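You operate a simulated robot arm through the tools that you are given. There is no shell and no other tool. Be economical: measure what you need, move in short steps, check, and stop when the job is done.

You are at the controls of a simulated robot arm. One attempt, no reset.

JOB
Press the three rail pegs home, then oil the top of the rail.
Fine: dark cube on the pegs, then back; one pump stroke on the grey sponge, back in its tray after.

The check looks at the end state, three seconds after you hand in, the way a careful person would. Anything else that was tipped, shoved, dropped, spilled or broken makes it a failure.

ROBOT AND FRAMES
A 7-joint arm with a two-finger parallel gripper, fixed in place. Base frame: the origin is at the foot of the arm, x ahead of it, y to its left, z up; the work surface is at about z = 0. Lengths are in mm, angles in rad, forces in N, time in s.
With the tool pointing down near the work surface it reaches from about 220 to 580 mm from the base axis. Its first joint turns from -1.152 to 1.152 rad. Payload 2.5 kg.
The TCP is the grasp point between the finger pads, 23 mm short of the fingertips. In the tool frame z runs along the fingers and y along their closing line. Largest opening 94 mm; finger width 38, thickness 10; the body of the gripper, 54 by 96 mm, starts 39 mm behind the TCP.
Orientation is that of the tool frame in the base frame, as a unit quaternion [w, x, y, z]. With the fingers straight down and closing along the base's y, the tool's x points along the base's -x, its y along +y and its z along -z.

CONTROLS
- The arm moves only by the tool nudge_tool. Its argument "plan" is a list of rows, each a list of 7 numbers: the shift along the base's x, y, z in mm, then the turn, a rotation vector about the base's x, y, z in degrees, then the gripper command, from -1 (fully open) to 1 (shut), values between in proportion. In form: [[tx, ty, tz, wx, wy, wz, hand], ...]. A call has 1 to 10 rows; each row shifts and turns the commanded pose from where the row before left it. A row lasts 0.2 s, in which the tool goes at most 50 mm and 0.15 rad; a call with a longer step from one row to the next is refused whole, and so is a gripper value outside its range. A pose out of reach is approached as far as the arm can. The call stops where the force on the tool passes 40 N (or 10 N more than at its start, if that is more) or the arm is blocked; 0.2 s more then pass. Each finger travels about 108 mm/s and halts on what it meets, pressing with about 36 N; the grip force reading is that of the motor and also rises with nothing between the fingers. The clock runs only during rows and for 0.2 s after the last one: add rows that do not move to give the fingers time. The reply holds the time, the measured pose of the TCP, the force on the tool along the base axes, the opening and the grip force, in the units named above and with some noise.
- Cameras (640 x 400 px; columns grow to the right, rows downward): "scene" is fixed at [116, -403.6, 550.5]; the picture's right is [0.85, -0.53, 0.00], its down [-0.27, -0.44, -0.86] and it looks along [0.46, 0.73, -0.51] (base axes); focal length 361 px, centre (320, 200). "wrist" rides on the gripper at [86, 16, -74] in the tool frame; the picture's right is [-0.18, 0.98, 0.00], its down [-0.58, -0.11, -0.81] and it looks along [-0.79, -0.15, 0.59] (tool axes); focal length 243 px, centre (320, 200). There is no depth. A picture from a camera that has moved, and an enlarged one, comes with that camera's place and axes in the base frame and with its lens.
- camera(camera): a new picture of that camera. It takes no simulated time.
- zoom(camera, box): a new picture of the part [left, top, right, bottom] of that camera's present view, enlarged. It takes no simulated time.
- finish_job(): hands the job in; it is judged then, once.

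Work in short steps. Places have to be worked out from the pictures, the camera data and where the tool is seen: move nearer, look again, correct. Check each grasp and each placing, and mend what went wrong. You have 120 turns and 68 pictures in all, those below and enlarged ones among them. Open the gripper and draw the arm clear of the work before you hand the job in, unless the task says otherwise; then end with one line.

The tools are called as name(argument=value, ...) on one line, values as JSON. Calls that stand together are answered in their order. nudge_tool: Moves the arm, as the interface text tells. Its arguments: {"type":"object","properties":{"plan":{"type":"array","items":{"type":"array","items":{"type":"number"}}}},"required":["plan"]} The other tools are called the same way: camera (camera) takes a picture; zoom (camera, box) takes an enlarged picture of a part of a camera's view; finish_job () hands the job in.

At the start:

```text
t: 0.0
tool_pos: [360.5, -116.5, 375.5]
tool_rot: [0.0, 0.0, 1.0, 0.0]
wrist_force: [0.7, 0.2, 0.4]
opening: 94.1
grip_force: 0.0
```

scene: 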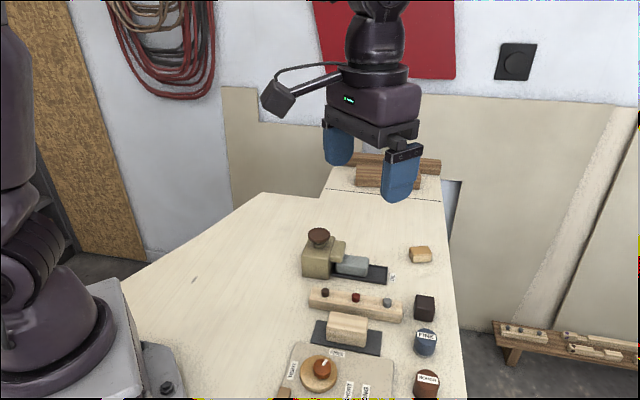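
wrist: 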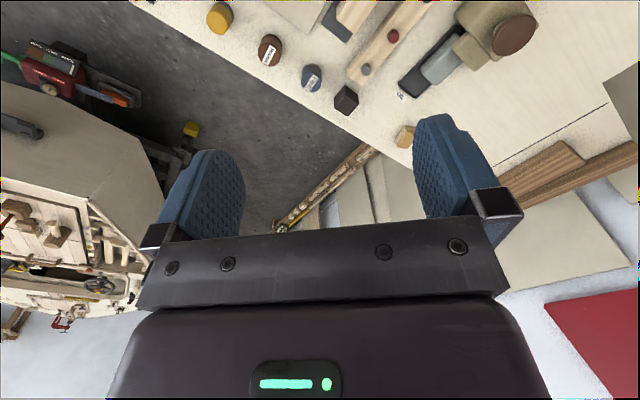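

I'll take an enlarged look at the work area first.

zoom(camera="scene", box=[270, 215, 470, 340])

zoom(camera="scene", box=[270, 300, 470, 400])

zoom(camera="wrist", box=[190, 0, 640, 200])

```text
3.20 times, centred on (370, 278) of scene
camera zoom: at [116.0, -403.6, 550.5], right [0.85, -0.53, 0.0], down [-0.27, -0.44, -0.86], along [0.46, 0.73, -0.51], focal length 1154 px, centre (160, -48)
```

zoom: 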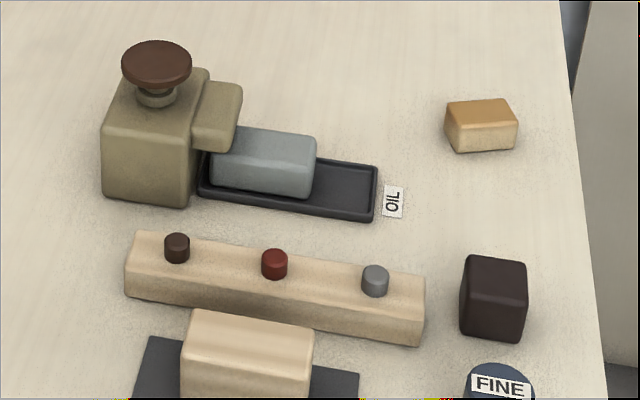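

```text
3.20 times, centred on (370, 350) of scene
camera zoom: at [116.0, -403.6, 550.5], right [0.85, -0.53, 0.0], down [-0.27, -0.44, -0.86], along [0.46, 0.73, -0.51], focal length 1154 px, centre (160, -280)
```

zoom: 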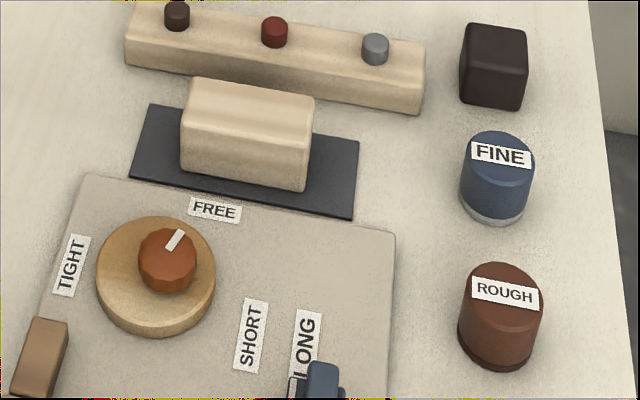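

```text
1.42 times, centred on (415, 100) of wrist
camera zoom: at [274.5, -100.2, 450.0], right [0.18, 0.98, 0.0], down [0.58, -0.11, 0.81], along [0.79, -0.15, -0.59], focal length 345 px, centre (185, 342)
```

zoom: 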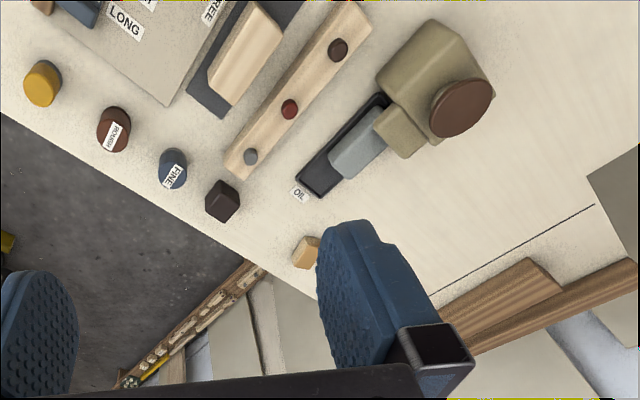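

The pegs are about 60 mm apart on a rail lying at roughly 45°, and the cube is near (545, -96). I'll move above the cube with a 45° yaw and look again.

nudge_tool(plan=[[17, 2, -20, 0, 0, 4.5, -1], [17, 2, -20, 0, 0, 4.5, -1], [17, 2, -20, 0, 0, 4.5, -1], [17, 2, -20, 0, 0, 4.5, -1], [17, 2, -20, 0, 0, 4.5, -1], [17, 2, -20, 0, 0, 4.5, -1], [17, 2, -20, 0, 0, 4.5, -1], [17, 2, -20, 0, 0, 4.5, -1], [17, 2, -20, 0, 0, 4.5, -1], [17, 2, -20, 0, 0, 4.5, -1]])

camera(camera="wrist")

camera(camera="scene")

```text
t: 2.2
tool_pos: [528.9, -97.5, 177.7]
tool_rot: [0.0, -0.383, 0.924, 0.0]
wrist_force: [-0.5, 0.8, 0.1]
opening: 94.1
grip_force: 0.1
```

```text
62 pictures are left
camera wrist: at [456.9, -146.2, 251.8], right [-0.57, 0.82, 0.0], down [0.49, 0.34, 0.81], along [0.66, 0.46, -0.59], focal length 243 px, centre (320, 200)
```

wrist: 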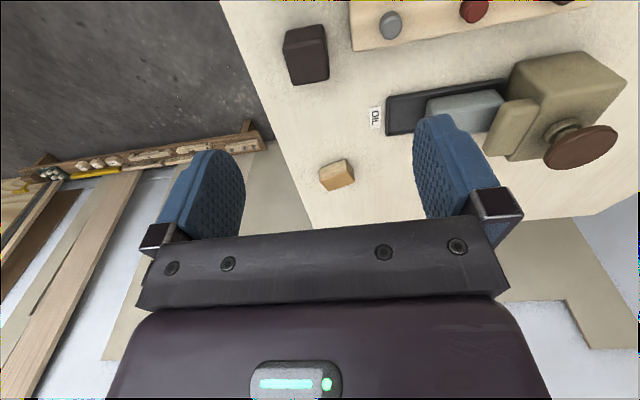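

```text
61 pictures are left
```

scene: 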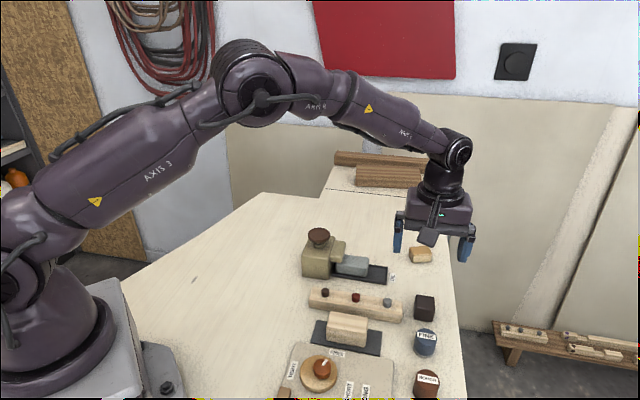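

The cube, rail and tray are all in view. I'll enlarge this to measure them.

zoom(camera="wrist", box=[270, 0, 430, 100])

zoom(camera="wrist", box=[370, 30, 640, 200])

```text
4.00 times, centred on (350, 50) of wrist
camera zoom: at [456.9, -146.2, 251.8], right [-0.57, 0.82, 0.0], down [0.49, 0.34, 0.81], along [0.66, 0.46, -0.59], focal length 970 px, centre (200, 800)
```

zoom: 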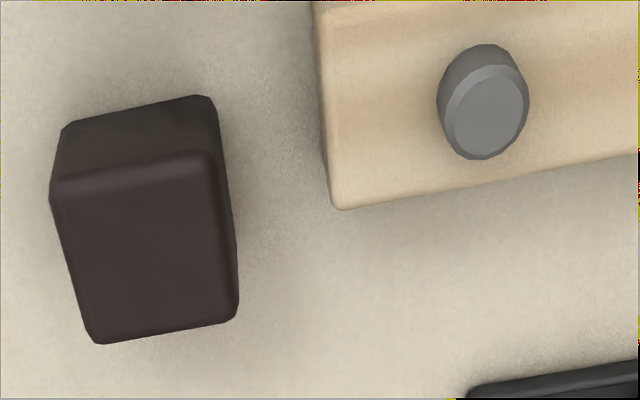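

```text
2.35 times, centred on (505, 115) of wrist
camera zoom: at [456.9, -146.2, 251.8], right [-0.57, 0.82, 0.0], down [0.49, 0.34, 0.81], along [0.66, 0.46, -0.59], focal length 571 px, centre (-115, 400)
```

zoom: 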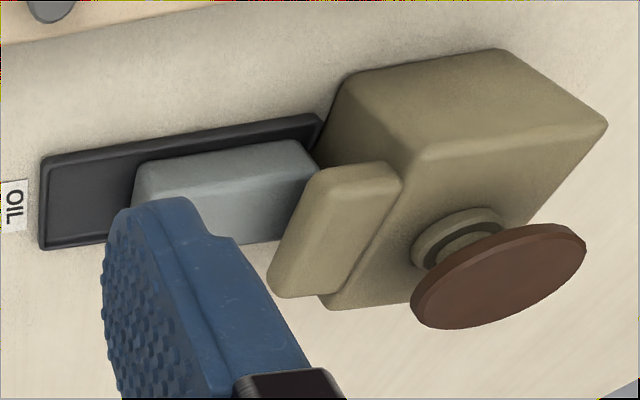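

From the wrist view the cube is centred near (543, -99), turned 45° and about 35 mm on a side. The rail end is some 22 mm from its face, so I'll set the opening to about 47 mm and descend part way.

nudge_tool(plan=[[14, -1.5, 0, 0, 0, 0, 0], [0, 0, -30, 0, 0, 0, 0], [0, 0, -30, 0, 0, 0, 0], [0, 0, -20, 0, 0, 0, 0], [0, 0, 0, 0, 0, 0, 0]])

camera(camera="wrist")

```text
t: 3.4
tool_pos: [545.2, -97.9, 98.9]
tool_rot: [0.0, -0.382, 0.924, 0.0]
wrist_force: [0.3, 0.0, 0.1]
opening: 46.9
grip_force: 0.0
```

```text
58 pictures are left
camera wrist: at [473.7, -147.9, 172.1], right [-0.56, 0.83, 0.0], down [0.49, 0.33, 0.81], along [0.67, 0.46, -0.59], focal length 243 px, centre (320, 200)
```

wrist: 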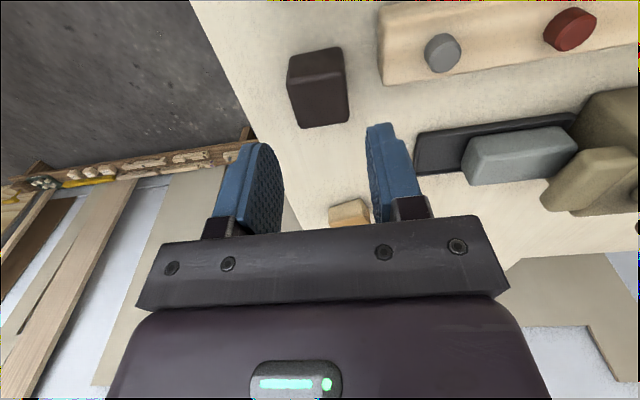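

The cube centre reads about (542.5, -100), so I'll correct slightly, descend to grip height and close.

nudge_tool(plan=[[-2, -1.5, -15, 0, 0, 0, 0], [0, 0, -20, 0, 0, 0, 0], [0, 0, -20, 0, 0, 0, 0], [0, 0, -11, 0, 0, 0, 0], [0, 0, 0, 0, 0, 0, 0]])

camera(camera="wrist")

```text
t: 4.6
tool_pos: [543.0, -100.9, 31.2]
tool_rot: [0.0, -0.383, 0.924, 0.001]
wrist_force: [-1.0, -0.7, -0.7]
opening: 47.1
grip_force: 0.1
```

```text
57 pictures are left
camera wrist: at [471.0, -151.1, 105.4], right [-0.56, 0.83, 0.0], down [0.49, 0.33, 0.81], along [0.67, 0.46, -0.59], focal length 243 px, centre (320, 200)
```

wrist: 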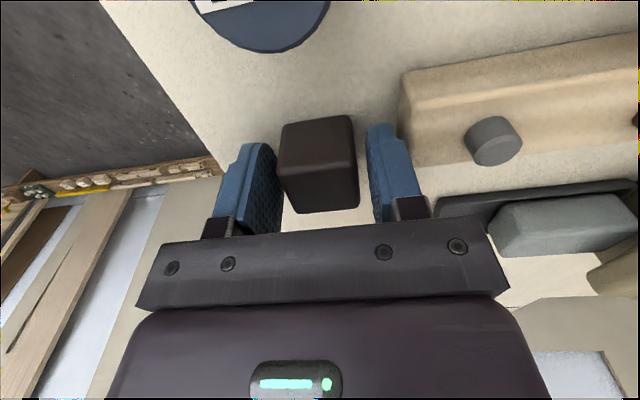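

The cube is centred between the fingers, so I'll close and lift.

nudge_tool(plan=[[0, 0, 0, 0, 0, 0, 0.5], [0, 0, 0, 0, 0, 0, 0.5], [0, 0, 0, 0, 0, 0, 0.5], [0, 0, 15, 0, 0, 0, 0.5], [0, 0, 25, 0, 0, 0, 0.5], [0, 0, 25, 0, 0, 0, 0.5], [0, 0, 0, 0, 0, 0, 0.5]])

camera(camera="wrist")

```text
t: 6.2
tool_pos: [542.9, -99.3, 97.5]
tool_rot: [-0.001, -0.383, 0.924, 0.0]
wrist_force: [0.0, -0.1, -0.3]
opening: 23.6
grip_force: 0.1
```

```text
56 pictures are left
camera wrist: at [470.7, -149.2, 172.7], right [-0.56, 0.83, 0.0], down [0.49, 0.33, 0.81], along [0.67, 0.46, -0.59], focal length 243 px, centre (320, 200)
```

wrist: 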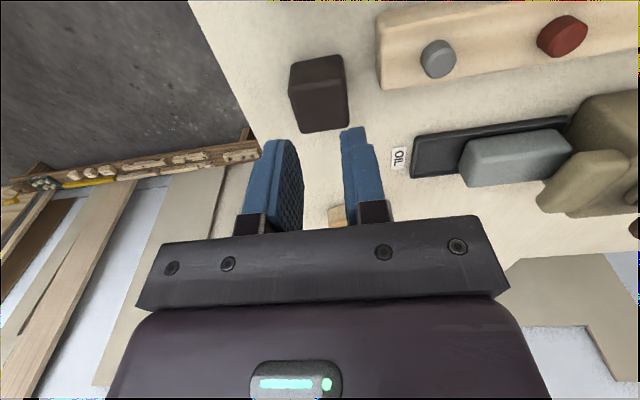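

The cube slipped out and is still standing in place, since 0.5 gripped too softly. I'll open, go down again and close fully this time.

nudge_tool(plan=[[0, 0, 0, 0, 0, 0, 0], [0, -0.5, -15, 0, 0, 0, 0], [0, 0, -25, 0, 0, 0, 0], [0, 0, -25, 0, 0, 0, 0], [0, 0, 0, 0, 0, 0, 0], [0, 0, 0, 0, 0, 0, 1], [0, 0, 0, 0, 0, 0, 1], [0, 0, 0, 0, 0, 0, 1]])

camera(camera="wrist")

```text
t: 8.0
tool_pos: [542.0, -99.2, 30.1]
tool_rot: [-0.001, -0.383, 0.924, 0.0]
wrist_force: [0.2, 0.6, -0.3]
opening: 35.4
grip_force: 36.2
```

```text
55 pictures are left
camera wrist: at [471.1, -150.4, 105.1], right [-0.56, 0.83, 0.0], down [0.49, 0.33, 0.81], along [0.67, 0.46, -0.59], focal length 243 px, centre (320, 200)
```

wrist: 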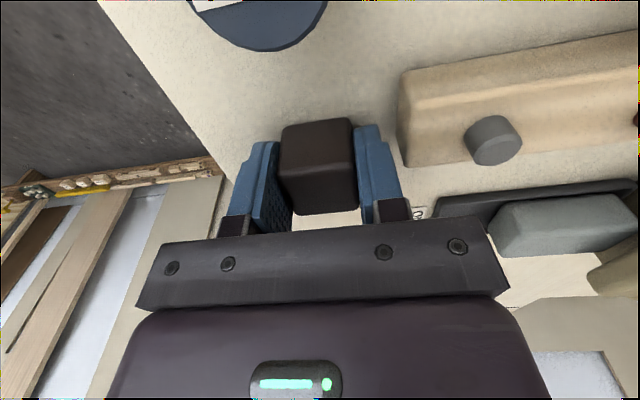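

The reading is 35.4 mm at 36 N, so the grip is firm now. I'll lift and measure the pegs.

nudge_tool(plan=[[0, 0, 15, 0, 0, 0, 1], [0, 0, 25, 0, 0, 0, 1], [0, 0, 30, 0, 0, 0, 1], [0, 0, 0, 0, 0, 0, 1]])

zoom(camera="wrist", box=[320, 0, 640, 200])

```text
t: 9.0
tool_pos: [541.5, -99.4, 101.9]
tool_rot: [0.0, -0.382, 0.924, 0.0]
wrist_force: [-0.2, -0.5, -0.6]
opening: 34.9
grip_force: 36.3
```

```text
2.00 times, centred on (480, 100) of wrist
camera zoom: at [470.0, -149.2, 176.1], right [-0.56, 0.83, 0.0], down [0.49, 0.33, 0.81], along [0.67, 0.46, -0.59], focal length 485 px, centre (0, 400)
```

zoom: 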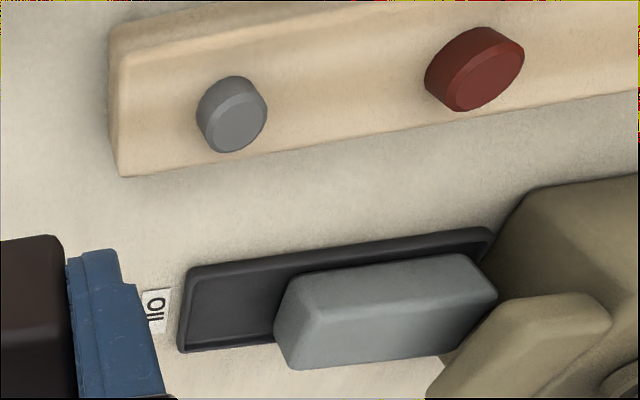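

The grey peg is near (485, -60), the red near (443, -17) and the dark near (400, 25). I'll carry the cube above the grey peg and come down to just above it.

nudge_tool(plan=[[-19, 13, 0, 0, 0, 0, 1], [-19, 13, 0, 0, 0, 0, 1], [-19.5, 14, 0, 0, 0, 0, 1], [0, 0, -15, 0, 0, 0, 1], [0, 0, -8, 0, 0, 0, 1], [0, 0, 0, 0, 0, 0, 1]])

camera(camera="wrist")

zoom(camera="scene", box=[290, 220, 450, 340])

```text
t: 10.4
tool_pos: [484.2, -58.3, 77.8]
tool_rot: [0.001, -0.383, 0.924, 0.0]
wrist_force: [0.8, -0.5, -0.8]
opening: 35.2
grip_force: 35.8
```

```text
53 pictures are left
camera wrist: at [412.4, -109.2, 151.6], right [-0.56, 0.83, 0.0], down [0.49, 0.33, 0.81], along [0.67, 0.46, -0.59], focal length 243 px, centre (320, 200)
```

wrist: 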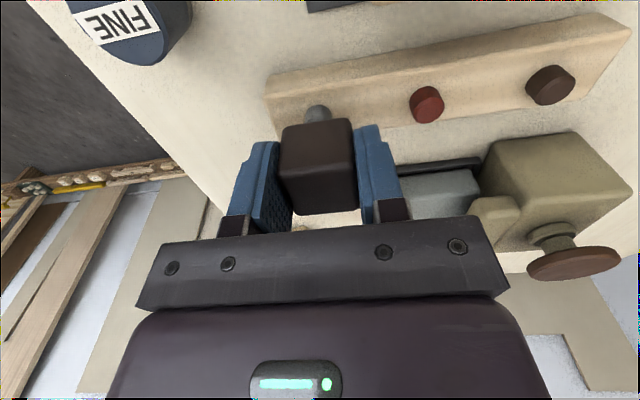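

```text
3.33 times, centred on (370, 280) of scene
camera zoom: at [116.0, -403.6, 550.5], right [0.85, -0.53, 0.0], down [-0.27, -0.44, -0.86], along [0.46, 0.73, -0.51], focal length 1202 px, centre (153, -67)
```

zoom: 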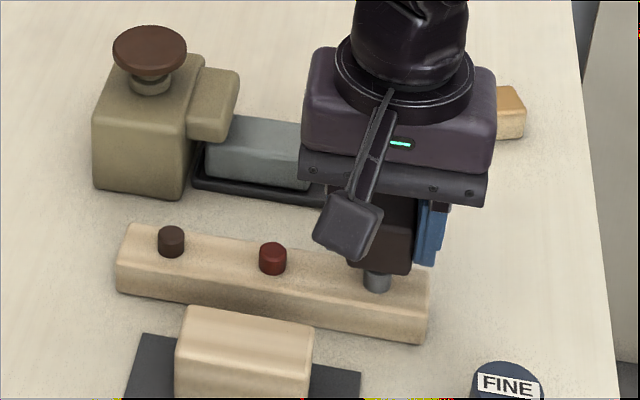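

The peg sits a few mm nearer the camera than the cube centre, so I'll shift by (-3, -3). Then I'll press down slowly.

nudge_tool(plan=[[-3, -3, 0, 0, 0, 0, 1], [0, 0, -4, 0, 0, 0, 1], [0, 0, -4, 0, 0, 0, 1], [0, 0, -2, 0, 0, 0, 1], [0, 0, -2, 0, 0, 0, 1], [0, 0, -2, 0, 0, 0, 1]])

```text
t: 11.8
tool_pos: [483.3, -62.6, 62.8]
tool_rot: [0.0, -0.383, 0.924, 0.0]
wrist_force: [0.9, 1.1, 4.1]
opening: 35.1
grip_force: 36.2
```

Light contact shows at TCP z of about 63. I'll keep pressing in small steps.

nudge_tool(plan=[[0, 0, -2, 0, 0, 0, 1], [0, 0, -2, 0, 0, 0, 1], [0, 0, -2, 0, 0, 0, 1], [0, 0, -2, 0, 0, 0, 1]])

```text
t: 12.8
tool_pos: [484.2, -63.1, 56.5]
tool_rot: [-0.001, -0.383, 0.924, 0.0]
wrist_force: [-10.0, 1.4, 26.1]
opening: 35.3
grip_force: 36.2
```

The force is 26 N and the peg is moving, so I'll continue until it bottoms out.

nudge_tool(plan=[[0, 0, -2, 0, 0, 0, 1], [0, 0, -2, 0, 0, 0, 1], [0, 0, -2, 0, 0, 0, 1], [0, 0, 0, 0, 0, 0, 1]])

camera(camera="wrist")

zoom(camera="scene", box=[290, 220, 450, 340])

```text
t: 13.8
tool_pos: [482.4, -61.9, 49.1]
tool_rot: [0.002, -0.383, 0.924, -0.001]
wrist_force: [0.6, 5.8, 28.0]
opening: 34.9
grip_force: 36.3
```

```text
51 pictures are left
camera wrist: at [410.8, -113.2, 124.1], right [-0.57, 0.82, 0.0], down [0.48, 0.33, 0.81], along [0.67, 0.46, -0.59], focal length 243 px, centre (320, 200)
```

wrist: 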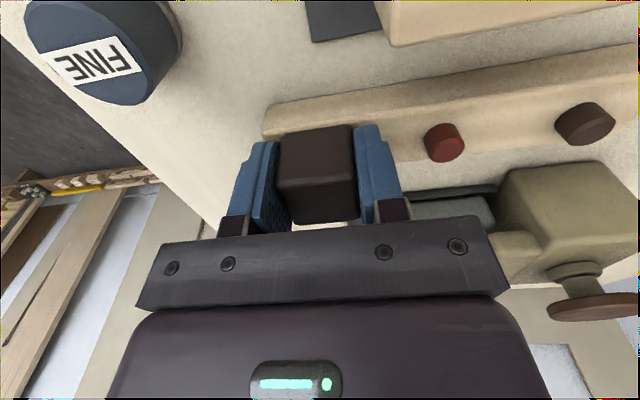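

```text
3.33 times, centred on (370, 280) of scene
camera zoom: at [115.9, -403.5, 550.5], right [0.85, -0.53, 0.0], down [-0.27, -0.44, -0.86], along [0.46, 0.73, -0.51], focal length 1202 px, centre (153, -67)
```

zoom: 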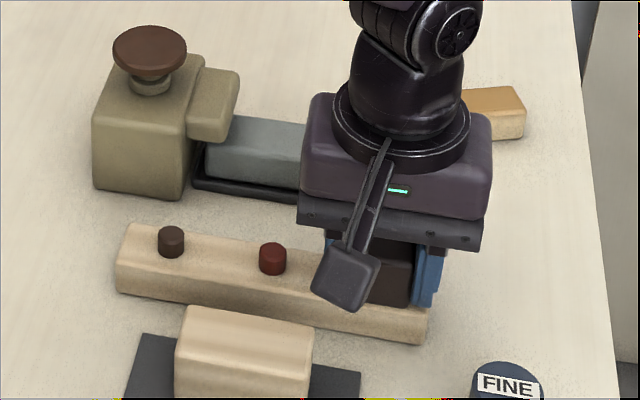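

The cube has slid up a few mm in the grip and its base is about at rail level. I'll lift and check the grey peg.

nudge_tool(plan=[[0, 0, 5, 0, 0, 0, 1], [0, 0, 25, 0, 0, 0, 1], [15, -15, 20, 0, 0, 0, 1], [25, -25, 0, 0, 0, 0, 1], [0, 0, 0, 0, 0, 0, 1]])

zoom(camera="wrist", box=[260, 0, 640, 240])

zoom(camera="scene", box=[290, 220, 450, 340])

```text
t: 15.0
tool_pos: [521.2, -102.0, 97.8]
tool_rot: [0.0, -0.382, 0.924, 0.0]
wrist_force: [-0.9, -0.2, 0.7]
opening: 35.1
grip_force: 36.7
```

```text
1.67 times, centred on (450, 120) of wrist
camera zoom: at [450.5, -152.5, 172.6], right [-0.56, 0.83, 0.0], down [0.49, 0.33, 0.81], along [0.66, 0.46, -0.59], focal length 404 px, centre (103, 333)
```

zoom: 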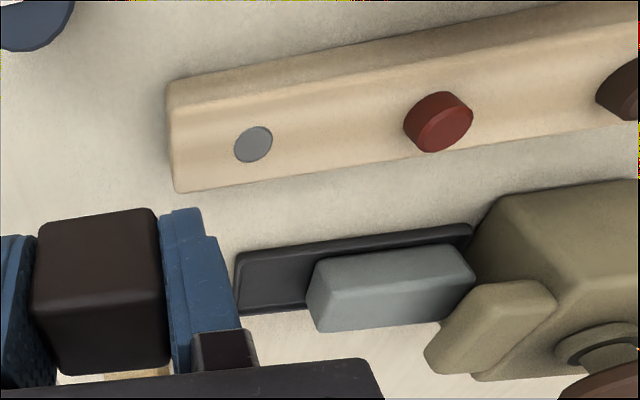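

```text
3.33 times, centred on (370, 280) of scene
camera zoom: at [116.0, -403.6, 550.5], right [0.85, -0.53, 0.0], down [-0.27, -0.44, -0.86], along [0.46, 0.73, -0.51], focal length 1202 px, centre (153, -67)
```

zoom: 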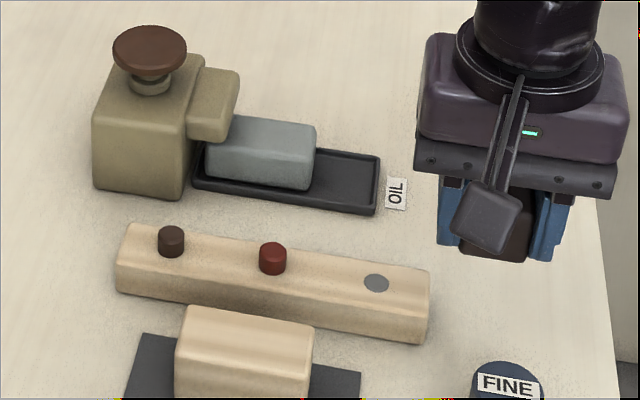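

The grey peg is flush. I'll take the cube over the red peg at about (442, -18) next.

nudge_tool(plan=[[-20, 21, 0, 0, 0, 0, 1], [-20, 21, 0, 0, 0, 0, 1], [-20, 21, 0, 0, 0, 0, 1], [-20, 22, 0, 0, 0, 0, 1], [0, 0, -15, 0, 0, 0, 1], [0, 0, -8, 0, 0, 0, 1], [0, 0, 0, 0, 0, 0, 1]])

camera(camera="wrist")

```text
t: 16.6
tool_pos: [440.1, -19.3, 75.1]
tool_rot: [0.0, -0.383, 0.924, 0.0]
wrist_force: [0.3, 0.4, -0.6]
opening: 35.3
grip_force: 36.4
```

```text
47 pictures are left
camera wrist: at [368.4, -69.3, 149.4], right [-0.56, 0.83, 0.0], down [0.49, 0.33, 0.81], along [0.67, 0.46, -0.59], focal length 243 px, centre (320, 200)
```

wrist: 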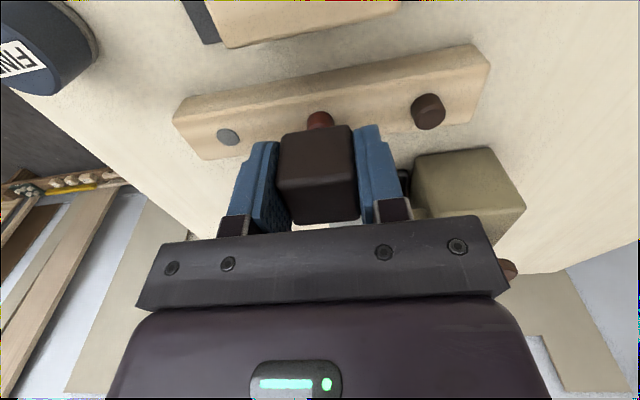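

The red peg is in line with the cube, so I'll press the same way.

nudge_tool(plan=[[-1, -1, -4, 0, 0, 0, 1], [0, 0, -4, 0, 0, 0, 1], [0, 0, -3, 0, 0, 0, 1], [0, 0, -2, 0, 0, 0, 1], [0, 0, -2, 0, 0, 0, 1], [0, 0, -2, 0, 0, 0, 1], [0, 0, -2, 0, 0, 0, 1], [0, 0, -2, 0, 0, 0, 1]])

```text
t: 18.4
tool_pos: [442.1, -17.5, 54.5]
tool_rot: [-0.001, -0.383, 0.924, 0.001]
wrist_force: [-2.4, -0.8, 4.4]
opening: 35.0
grip_force: 35.8
```

nudge_tool(plan=[[0, 0, -2, 0, 0, 0, 1], [0, 0, -2, 0, 0, 0, 1], [0, 0, -2, 0, 0, 0, 1], [0, 0, 0, 0, 0, 0, 1]])

camera(camera="wrist")

```text
t: 19.4
tool_pos: [441.3, -16.8, 50.3]
tool_rot: [0.0, -0.382, 0.924, 0.0]
wrist_force: [-10.8, -1.3, 29.1]
opening: 35.1
grip_force: 36.2
```

```text
46 pictures are left
camera wrist: at [369.3, -67.8, 124.4], right [-0.56, 0.83, 0.0], down [0.49, 0.33, 0.81], along [0.67, 0.46, -0.59], focal length 243 px, centre (320, 200)
```

wrist: 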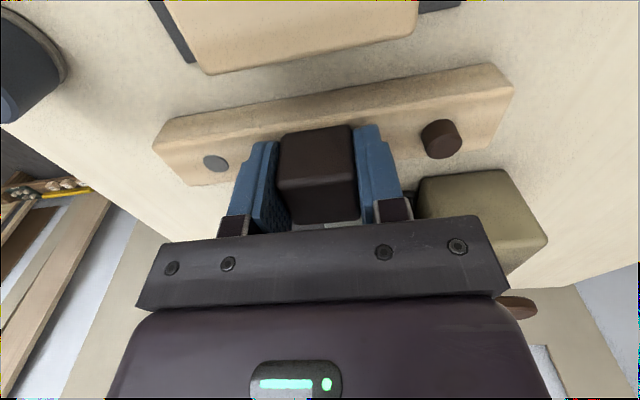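

The force is 29 N. I'll press a little more until it stops, then inspect.

nudge_tool(plan=[[0, 0, -1.5, 0, 0, 0, 1], [0, 0, -1.5, 0, 0, 0, 1], [0, 0, 0, 0, 0, 0, 1]])

nudge_tool(plan=[[0, 0, 5, 0, 0, 0, 1], [0, 0, 25, 0, 0, 0, 1], [15, -15, 20, 0, 0, 0, 1], [25, -25, 0, 0, 0, 0, 1], [0, 0, 0, 0, 0, 0, 1]])

zoom(camera="wrist", box=[260, 0, 640, 240])

zoom(camera="scene", box=[290, 220, 450, 340])

```text
t: 19.8
tool_pos: [442.2, -17.8, 50.8]
tool_rot: [0.0, -0.383, 0.924, 0.0]
wrist_force: [-2.4, -0.8, 6.7]
opening: 35.3
grip_force: 35.8
stopped in row 1: the force on the tool passed its limit (the readings are from after the stop); the commanded pose is now the measured one
```

```text
t: 21.0
tool_pos: [479.3, -55.5, 100.0]
tool_rot: [0.0, -0.383, 0.924, 0.0]
wrist_force: [-0.6, -1.1, -0.1]
opening: 35.2
grip_force: 35.9
```

```text
1.67 times, centred on (450, 120) of wrist
camera zoom: at [407.6, -105.6, 173.6], right [-0.57, 0.82, 0.0], down [0.49, 0.33, 0.81], along [0.67, 0.46, -0.59], focal length 404 px, centre (103, 333)
```

zoom: 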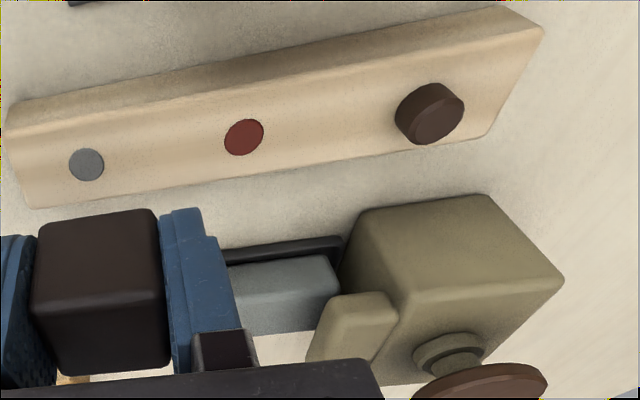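

```text
3.33 times, centred on (370, 280) of scene
camera zoom: at [116.0, -403.6, 550.5], right [0.85, -0.53, 0.0], down [-0.27, -0.44, -0.86], along [0.46, 0.73, -0.51], focal length 1202 px, centre (153, -67)
```

zoom: 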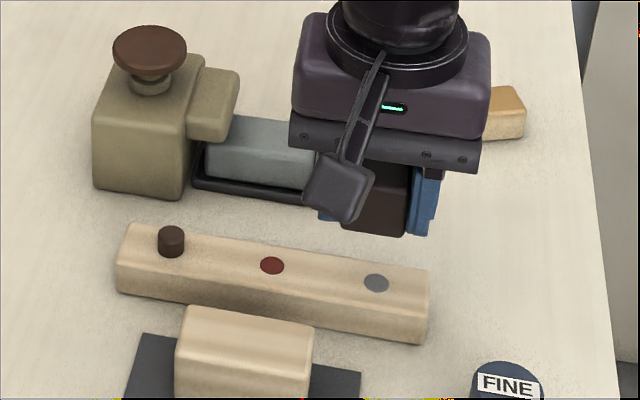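

Red and grey are both flush, so the dark peg at about (399, 23.5) is next.

nudge_tool(plan=[[-20, 20, 0, 0, 0, 0, 1], [-20, 20, 0, 0, 0, 0, 1], [-21, 20, 0, 0, 0, 0, 1], [-21, 21, 0, 0, 0, 0, 1], [0, 0, -15, 0, 0, 0, 1], [0, 0, -10, 0, 0, 0, 1], [0, 0, 0, 0, 0, 0, 1]])

camera(camera="wrist")

```text
t: 22.6
tool_pos: [398.7, 24.8, 74.2]
tool_rot: [0.0, -0.383, 0.924, 0.0]
wrist_force: [0.5, -0.1, -0.5]
opening: 35.0
grip_force: 36.0
```

```text
43 pictures are left
camera wrist: at [327.4, -25.4, 148.5], right [-0.56, 0.83, 0.0], down [0.49, 0.33, 0.81], along [0.67, 0.46, -0.59], focal length 243 px, centre (320, 200)
```

wrist: 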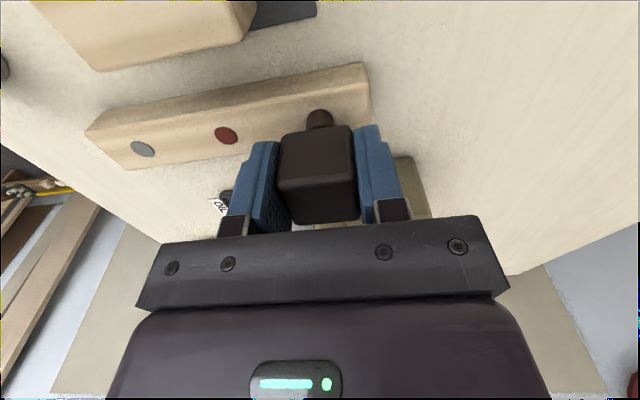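

The dark peg is in line. I'll press it with the same steps.

nudge_tool(plan=[[-1, -1.5, -4, 0, 0, 0, 1], [0, 0, -4, 0, 0, 0, 1], [0, 0, -3, 0, 0, 0, 1], [0, 0, -2, 0, 0, 0, 1], [0, 0, -2, 0, 0, 0, 1], [0, 0, -2, 0, 0, 0, 1], [0, 0, -2, 0, 0, 0, 1], [0, 0, -2, 0, 0, 0, 1]])

nudge_tool(plan=[[0, 0, -2, 0, 0, 0, 1], [0, 0, -1.5, 0, 0, 0, 1], [0, 0, -1.5, 0, 0, 0, 1], [0, 0, -1.5, 0, 0, 0, 1]])

```text
t: 24.4
tool_pos: [397.8, 23.2, 53.7]
tool_rot: [0.001, -0.382, 0.924, -0.001]
wrist_force: [2.0, 0.2, 5.2]
opening: 34.9
grip_force: 36.3
```

```text
t: 25.3
tool_pos: [398.0, 21.5, 50.6]
tool_rot: [0.0, -0.384, 0.923, 0.0]
wrist_force: [-1.5, -0.4, 4.5]
opening: 35.2
grip_force: 35.6
stopped in row 4: the force on the tool passed its limit (the readings are from after the stop); the commanded pose is now the measured one
```

It stopped on force at the same height as before. I'll lift and check the pegs.

nudge_tool(plan=[[0, 0, 5, 0, 0, 0, 1], [0, 0, 25, 0, 0, 0, 1], [15, -15, 20, 0, 0, 0, 1], [35, -35, 0, 0, 0, 0, 1], [33, -31, 0, 0, 0, 0, 1], [0, 0, 0, 0, 0, 0, 1]])

zoom(camera="wrist", box=[260, 0, 640, 240])

zoom(camera="scene", box=[290, 220, 450, 340])

```text
t: 26.7
tool_pos: [478.3, -59.4, 100.4]
tool_rot: [-0.001, -0.383, 0.924, 0.0]
wrist_force: [0.1, -0.1, -0.3]
opening: 35.1
grip_force: 36.0
```

```text
1.67 times, centred on (450, 120) of wrist
camera zoom: at [407.0, -110.6, 175.6], right [-0.57, 0.82, 0.0], down [0.49, 0.34, 0.81], along [0.66, 0.46, -0.59], focal length 404 px, centre (103, 333)
```

zoom: 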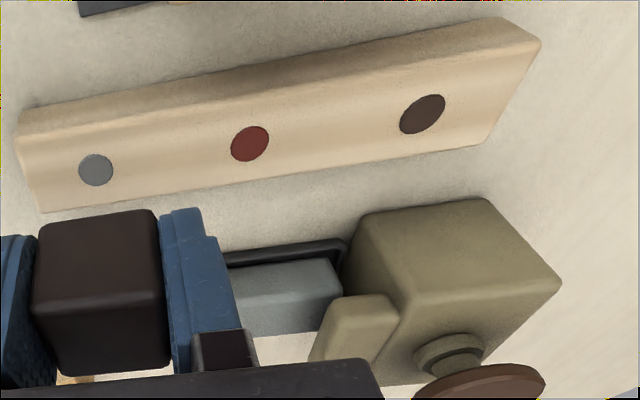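

```text
3.33 times, centred on (370, 280) of scene
camera zoom: at [116.0, -403.6, 550.5], right [0.85, -0.53, 0.0], down [-0.27, -0.44, -0.86], along [0.46, 0.73, -0.51], focal length 1202 px, centre (153, -67)
```

zoom: 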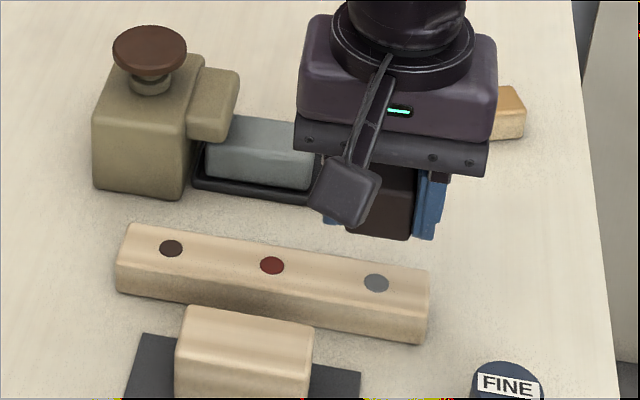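

All three pegs are flush. I'll carry the cube back over its original place at (542.5, -100).

nudge_tool(plan=[[20, -13, 0, 0, 0, 0, 1], [21, -13.5, 0, 0, 0, 0, 1], [21, -14, 0, 0, 0, 0, 1], [0, 0, -20, 0, 0, 0, 1], [0, 0, -20, 0, 0, 0, 1], [0, 0, -20, 0, 0, 0, 1], [0, 0, 0, 0, 0, 0, 1]])

camera(camera="wrist")

```text
t: 28.3
tool_pos: [542.6, -100.3, 39.2]
tool_rot: [0.0, -0.384, 0.924, -0.001]
wrist_force: [0.1, -0.2, -0.5]
opening: 35.2
grip_force: 35.6
```

```text
40 pictures are left
camera wrist: at [470.9, -150.1, 113.2], right [-0.57, 0.82, 0.0], down [0.49, 0.34, 0.81], along [0.66, 0.46, -0.59], focal length 243 px, centre (320, 200)
```

wrist: 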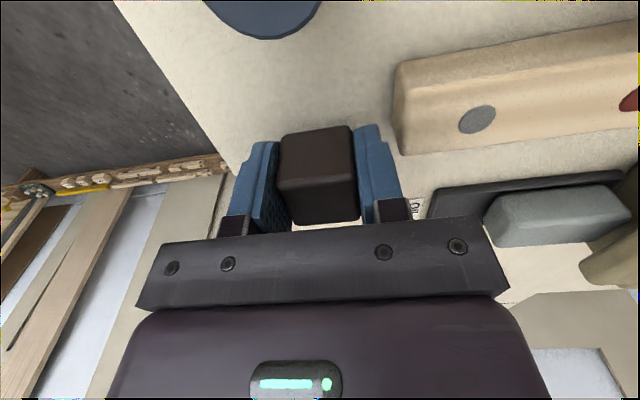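

The cube is over its spot, so I'll lower it gently until the table takes it.

nudge_tool(plan=[[0, 0, -4, 0, 0, 0, 1], [0, 0, -3, 0, 0, 0, 1], [0, 0, -2, 0, 0, 0, 1], [0, 0, -1.5, 0, 0, 0, 1], [0, 0, 0, 0, 0, 0, 1]])

```text
t: 29.5
tool_pos: [543.4, -100.0, 29.8]
tool_rot: [0.0, -0.384, 0.923, 0.0]
wrist_force: [0.4, 0.0, -1.2]
opening: 35.2
grip_force: 36.0
```

nudge_tool(plan=[[0, 0, -1.5, 0, 0, 0, 1], [0, 0, -1, 0, 0, 0, 1], [0, 0, -1, 0, 0, 0, 1]])

```text
t: 30.3
tool_pos: [543.1, -98.7, 26.1]
tool_rot: [0.001, -0.383, 0.924, 0.0]
wrist_force: [0.5, 0.6, -0.2]
opening: 35.4
grip_force: 36.1
```

No contact yet, so I'll continue in sub-millimetre steps.

nudge_tool(plan=[[0, 0, -0.7, 0, 0, 0, 1], [0, 0, -0.7, 0, 0, 0, 1], [0, 0, 0, 0, 0, 0, 1]])

camera(camera="wrist")

zoom(camera="scene", box=[380, 270, 460, 330])

```text
t: 31.1
tool_pos: [543.2, -100.7, 25.5]
tool_rot: [0.0, -0.383, 0.924, 0.0]
wrist_force: [-1.0, 0.2, -1.4]
opening: 35.3
grip_force: 35.9
```

```text
39 pictures are left
camera wrist: at [471.7, -149.3, 99.0], right [-0.57, 0.82, 0.0], down [0.49, 0.34, 0.81], along [0.66, 0.46, -0.59], focal length 243 px, centre (320, 200)
```

wrist: 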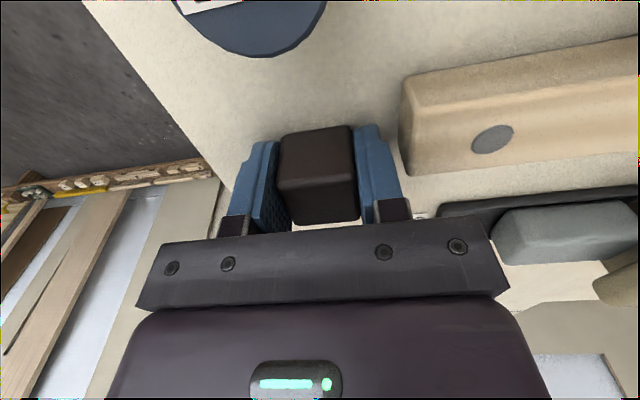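

```text
6.67 times, centred on (420, 300) of scene
camera zoom: at [116.0, -403.6, 550.5], right [0.85, -0.53, 0.0], down [-0.27, -0.44, -0.86], along [0.46, 0.73, -0.51], focal length 2405 px, centre (-347, -467)
```

zoom: 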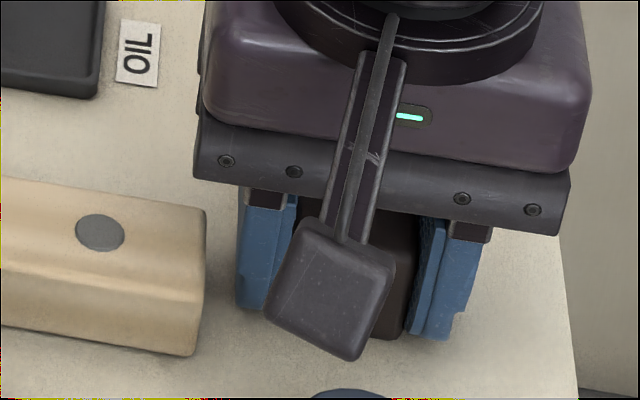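

It must be within a millimetre or so. I'll lower slightly more and watch the force.

nudge_tool(plan=[[0, 0, -0.6, 0, 0, 0, 1], [0, 0, -0.6, 0, 0, 0, 1], [0, 0, 0, 0, 0, 0, 1]])

```text
t: 31.9
tool_pos: [545.4, -99.8, 25.4]
tool_rot: [0.001, -0.383, 0.924, 0.0]
wrist_force: [-4.9, 0.9, 16.6]
opening: 35.2
grip_force: 35.9
```

The table has taken the cube at 16.6 N. I'll ease up 0.5 mm, open to about 47 mm and rise.

nudge_tool(plan=[[0, 0, 0.6, 0, 0, 0, 1], [0, 0, 0, 0, 0, 0, 0.15], [0, 0, 0, 0, 0, 0, 0.0], [0, 0, 0, 0, 0, 0, 0.0], [0, 0, 20, 0, 0, 0, 0.0], [0, 0, 40, 0, 0, 0, 0], [0, 0, 45, 0, 0, 0, 0], [0, 0, 45, 0, 0, 0, 0]])

zoom(camera="wrist", box=[260, 0, 640, 240])

zoom(camera="scene", box=[290, 220, 450, 340])

```text
t: 33.7
tool_pos: [543.6, -97.7, 175.7]
tool_rot: [0.0, -0.382, 0.924, 0.001]
wrist_force: [0.1, 1.5, -0.9]
opening: 47.0
grip_force: 0.0
```

```text
1.67 times, centred on (450, 120) of wrist
camera zoom: at [471.2, -148.7, 250.3], right [-0.57, 0.82, 0.0], down [0.49, 0.33, 0.81], along [0.66, 0.46, -0.59], focal length 404 px, centre (103, 333)
```

zoom: 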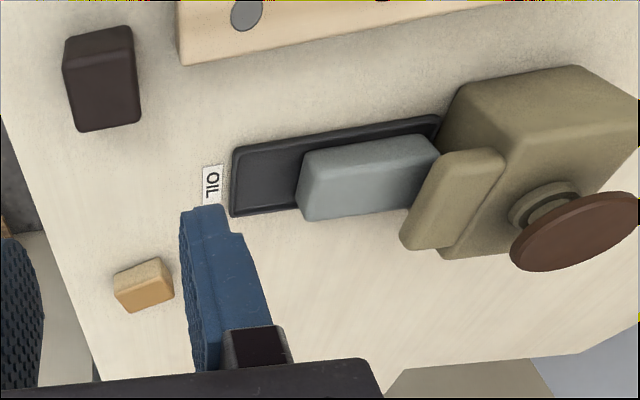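

```text
3.33 times, centred on (370, 280) of scene
camera zoom: at [116.0, -403.6, 550.5], right [0.85, -0.53, 0.0], down [-0.27, -0.44, -0.86], along [0.46, 0.73, -0.51], focal length 1202 px, centre (153, -67)
```

zoom: 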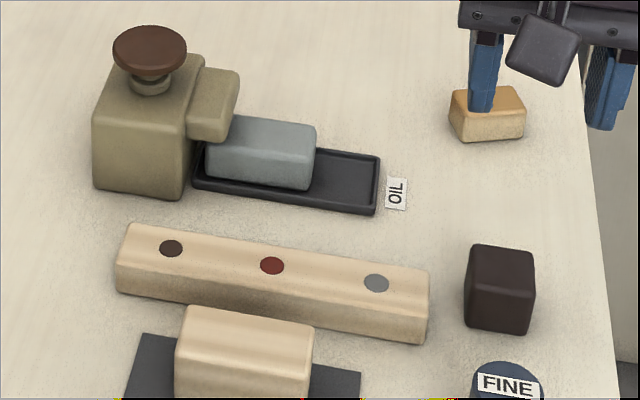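

The cube stands back in place. The pump knob is near (444, 126) at z of about 88, so I'll move above it with the fingers closed.

nudge_tool(plan=[[-16.5, 37, 0, 0, 0, 0, 0.3], [-16.5, 37, 0, 0, 0, 0, 1], [-16.5, 37, 0, 0, 0, 0, 1], [-16.5, 37.5, 0, 0, 0, 0, 1], [-16.5, 37.5, 0, 0, 0, 0, 1], [-16.5, 37.5, 0, 0, 0, 0, 1], [0, 0, 0, 0, 0, 0, 1]])

camera(camera="wrist")

zoom(camera="scene", box=[270, 120, 430, 240])

```text
t: 35.3
tool_pos: [442.3, 123.8, 173.8]
tool_rot: [0.0, -0.382, 0.924, -0.001]
wrist_force: [0.0, 0.9, -0.2]
opening: 0.1
grip_force: 36.3
```

```text
35 pictures are left
camera wrist: at [370.4, 74.1, 248.2], right [-0.57, 0.82, 0.0], down [0.49, 0.33, 0.81], along [0.66, 0.46, -0.59], focal length 243 px, centre (320, 200)
```

wrist: 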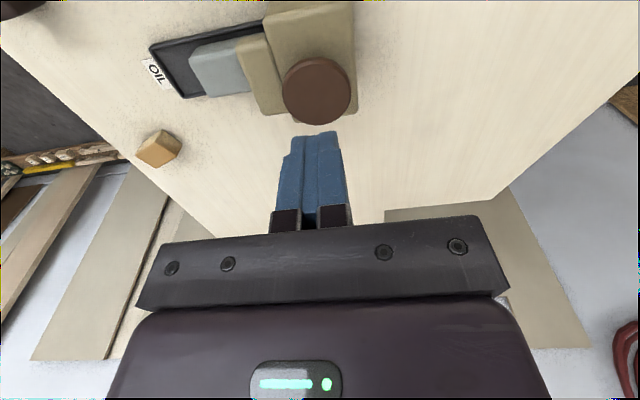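

```text
3.33 times, centred on (350, 180) of scene
camera zoom: at [116.0, -403.5, 550.5], right [0.85, -0.53, 0.0], down [-0.27, -0.44, -0.86], along [0.46, 0.73, -0.51], focal length 1202 px, centre (220, 267)
```

zoom: 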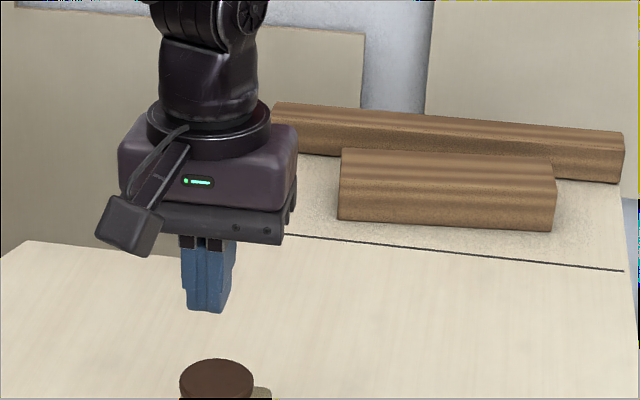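

Both wrist views agree on the knob top at about (444.6, 125, 88). I'll descend to just above it.

nudge_tool(plan=[[1, 0.7, -20, 0, 0, 0, 1], [0, 0, -20, 0, 0, 0, 1], [0, 0, -12, 0, 0, 0, 1], [0, 0, 0, 0, 0, 0, 1]])

camera(camera="wrist")

zoom(camera="scene", box=[270, 180, 430, 300])

```text
t: 36.3
tool_pos: [444.8, 125.2, 121.1]
tool_rot: [0.0, -0.383, 0.924, 0.0]
wrist_force: [0.5, 0.1, 0.4]
opening: 0.2
grip_force: 35.8
```

```text
33 pictures are left
camera wrist: at [372.5, 75.3, 194.7], right [-0.57, 0.82, 0.0], down [0.49, 0.34, 0.81], along [0.66, 0.46, -0.59], focal length 243 px, centre (320, 200)
```

wrist: 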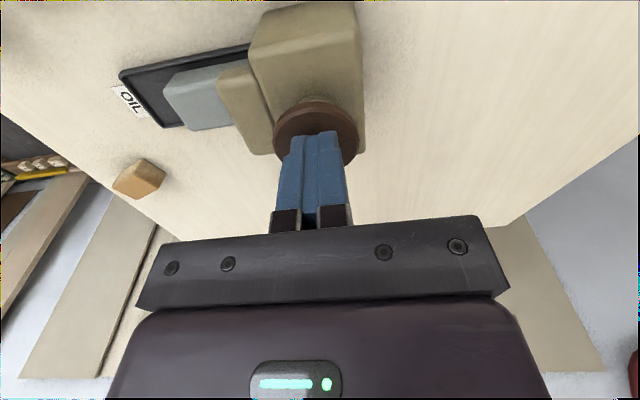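

```text
3.33 times, centred on (350, 240) of scene
camera zoom: at [116.0, -403.6, 550.5], right [0.85, -0.53, 0.0], down [-0.27, -0.44, -0.86], along [0.46, 0.73, -0.51], focal length 1202 px, centre (220, 67)
```

zoom: 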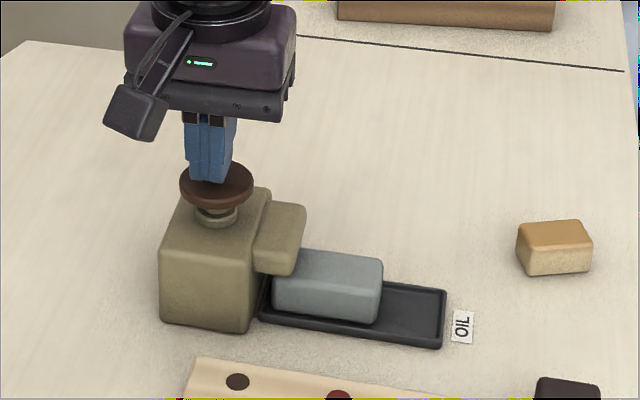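

The fingertips are over the knob's centre with about 10 mm left. I'll lower until contact and press steadily, for one stroke only.

nudge_tool(plan=[[0, 0, -4, 0, 0, 0, 1], [0, 0, -3, 0, 0, 0, 1], [0, 0, -2, 0, 0, 0, 1], [0, 0, -2, 0, 0, 0, 1], [0, 0, -2, 0, 0, 0, 1], [0, 0, -2, 0, 0, 0, 1], [0, 0, -2, 0, 0, 0, 1], [0, 0, -2, 0, 0, 0, 1]])

```text
t: 38.1
tool_pos: [446.7, 125.5, 104.2]
tool_rot: [0.001, -0.383, 0.924, 0.001]
wrist_force: [3.8, 0.1, 5.7]
opening: 0.1
grip_force: 36.7
```

The spring force is about 6 N, so I'm on the knob. I'll continue the same stroke to the bottom.

nudge_tool(plan=[[0, 0, -2, 0, 0, 0, 1], [0, 0, -2, 0, 0, 0, 1], [0, 0, -2, 0, 0, 0, 1], [0, 0, -2, 0, 0, 0, 1], [0, 0, -2, 0, 0, 0, 1], [0, 0, -2, 0, 0, 0, 1]])

zoom(camera="scene", box=[270, 180, 430, 300])

```text
t: 38.9
tool_pos: [445.4, 125.8, 101.0]
tool_rot: [0.002, -0.383, 0.924, 0.0]
wrist_force: [-6.4, -2.8, 21.9]
opening: 0.0
grip_force: 36.0
stopped in row 3: the force on the tool passed its limit (the readings are from after the stop); the commanded pose is now the measured one
```

```text
3.33 times, centred on (350, 240) of scene
camera zoom: at [115.9, -403.6, 550.5], right [0.85, -0.53, 0.0], down [-0.27, -0.44, -0.86], along [0.46, 0.73, -0.51], focal length 1202 px, centre (220, 67)
```

zoom: 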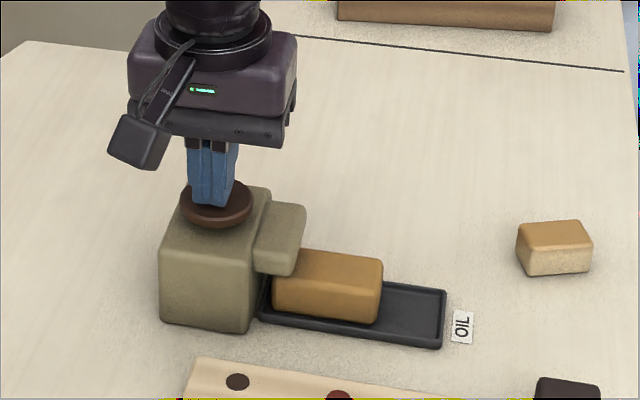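

The sponge turned amber, so one stroke delivered oil. I'll rise straight up, then move towards the tray while turning the gripper by +90°.

nudge_tool(plan=[[0, 0, 5, 0, 0, 0, 1], [0, 0, 8, 0, 0, 0, 1], [0, 0, 20, 0, 0, 0, 1], [0, 0, 40, 0, 0, 0, 1], [10, -12, 40, 0, 0, 8, 1], [10, -12, 0, 0, 0, 8, 1], [10, -12, 0, 0, 0, 8, 0], [10, -12, 0, 0, 0, 8, 0], [10, -12, 0, 0, 0, 8, -0.2], [0, 0, 0, 0, 0, 8, -0.2]])

nudge_tool(plan=[[0, 0, 0, 0, 0, 8, -0.2], [0, 0, 0, 0, 0, 8, -0.2], [0, 0, 0, 0, 0, 8, -0.2], [0, 0, 0, 0, 0, 8, -0.2], [0, 0, 0, 0, 0, 8, -0.2], [0, 0, 0, 0, 0, 2, -0.2], [0, 0, 0, 0, 0, 0, -0.2]])

camera(camera="wrist")

camera(camera="scene")

```text
t: 41.1
tool_pos: [494.4, 65.2, 213.6]
tool_rot: [0.0, 0.727, -0.687, 0.0]
wrist_force: [0.3, 0.4, 0.9]
opening: 56.5
grip_force: 0.0
```

```text
t: 42.7
tool_pos: [495.8, 65.2, 213.6]
tool_rot: [-0.001, 0.924, -0.381, 0.0]
wrist_force: [0.3, 0.0, 0.1]
opening: 56.5
grip_force: 0.0
```

```text
30 pictures are left
camera wrist: at [546.0, -7.7, 287.1], right [-0.82, -0.57, 0.0], down [-0.34, 0.49, 0.81], along [-0.46, 0.66, -0.59], focal length 243 px, centre (320, 200)
```

wrist: 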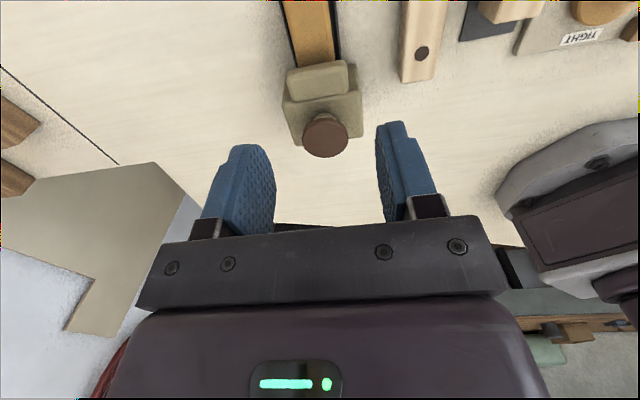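

```text
29 pictures are left
```

scene: 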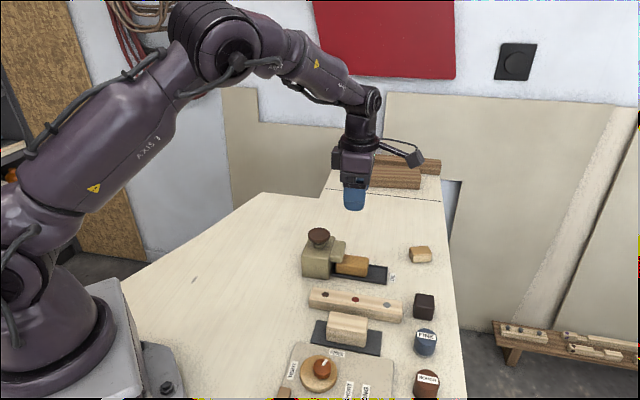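

The orientation is reachable. I'll back off along the tray axis and lower a bit for a better view of sponge and spout.

nudge_tool(plan=[[12, -12, -15, 0, 0, 0, -0.2], [12, -12, -15, 0, 0, 0, -0.2], [12, -12, -15, 0, 0, 0, -0.2], [0, 0, 0, 0, 0, 0, -0.2]])

zoom(camera="wrist", box=[220, 0, 420, 125])

```text
t: 43.7
tool_pos: [531.6, 30.5, 167.8]
tool_rot: [0.001, 0.924, -0.382, 0.0]
wrist_force: [0.1, -0.7, 0.0]
opening: 56.1
grip_force: 0.0
```

```text
3.20 times, centred on (320, 62) of wrist
camera zoom: at [581.5, -43.4, 242.4], right [-0.82, -0.57, 0.0], down [-0.33, 0.49, 0.81], along [-0.46, 0.66, -0.59], focal length 776 px, centre (320, 640)
```

zoom: 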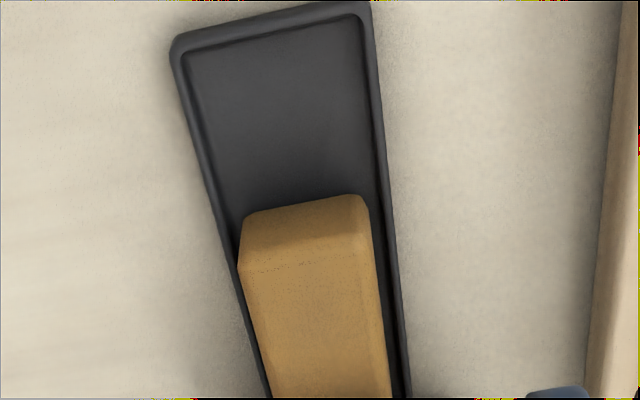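

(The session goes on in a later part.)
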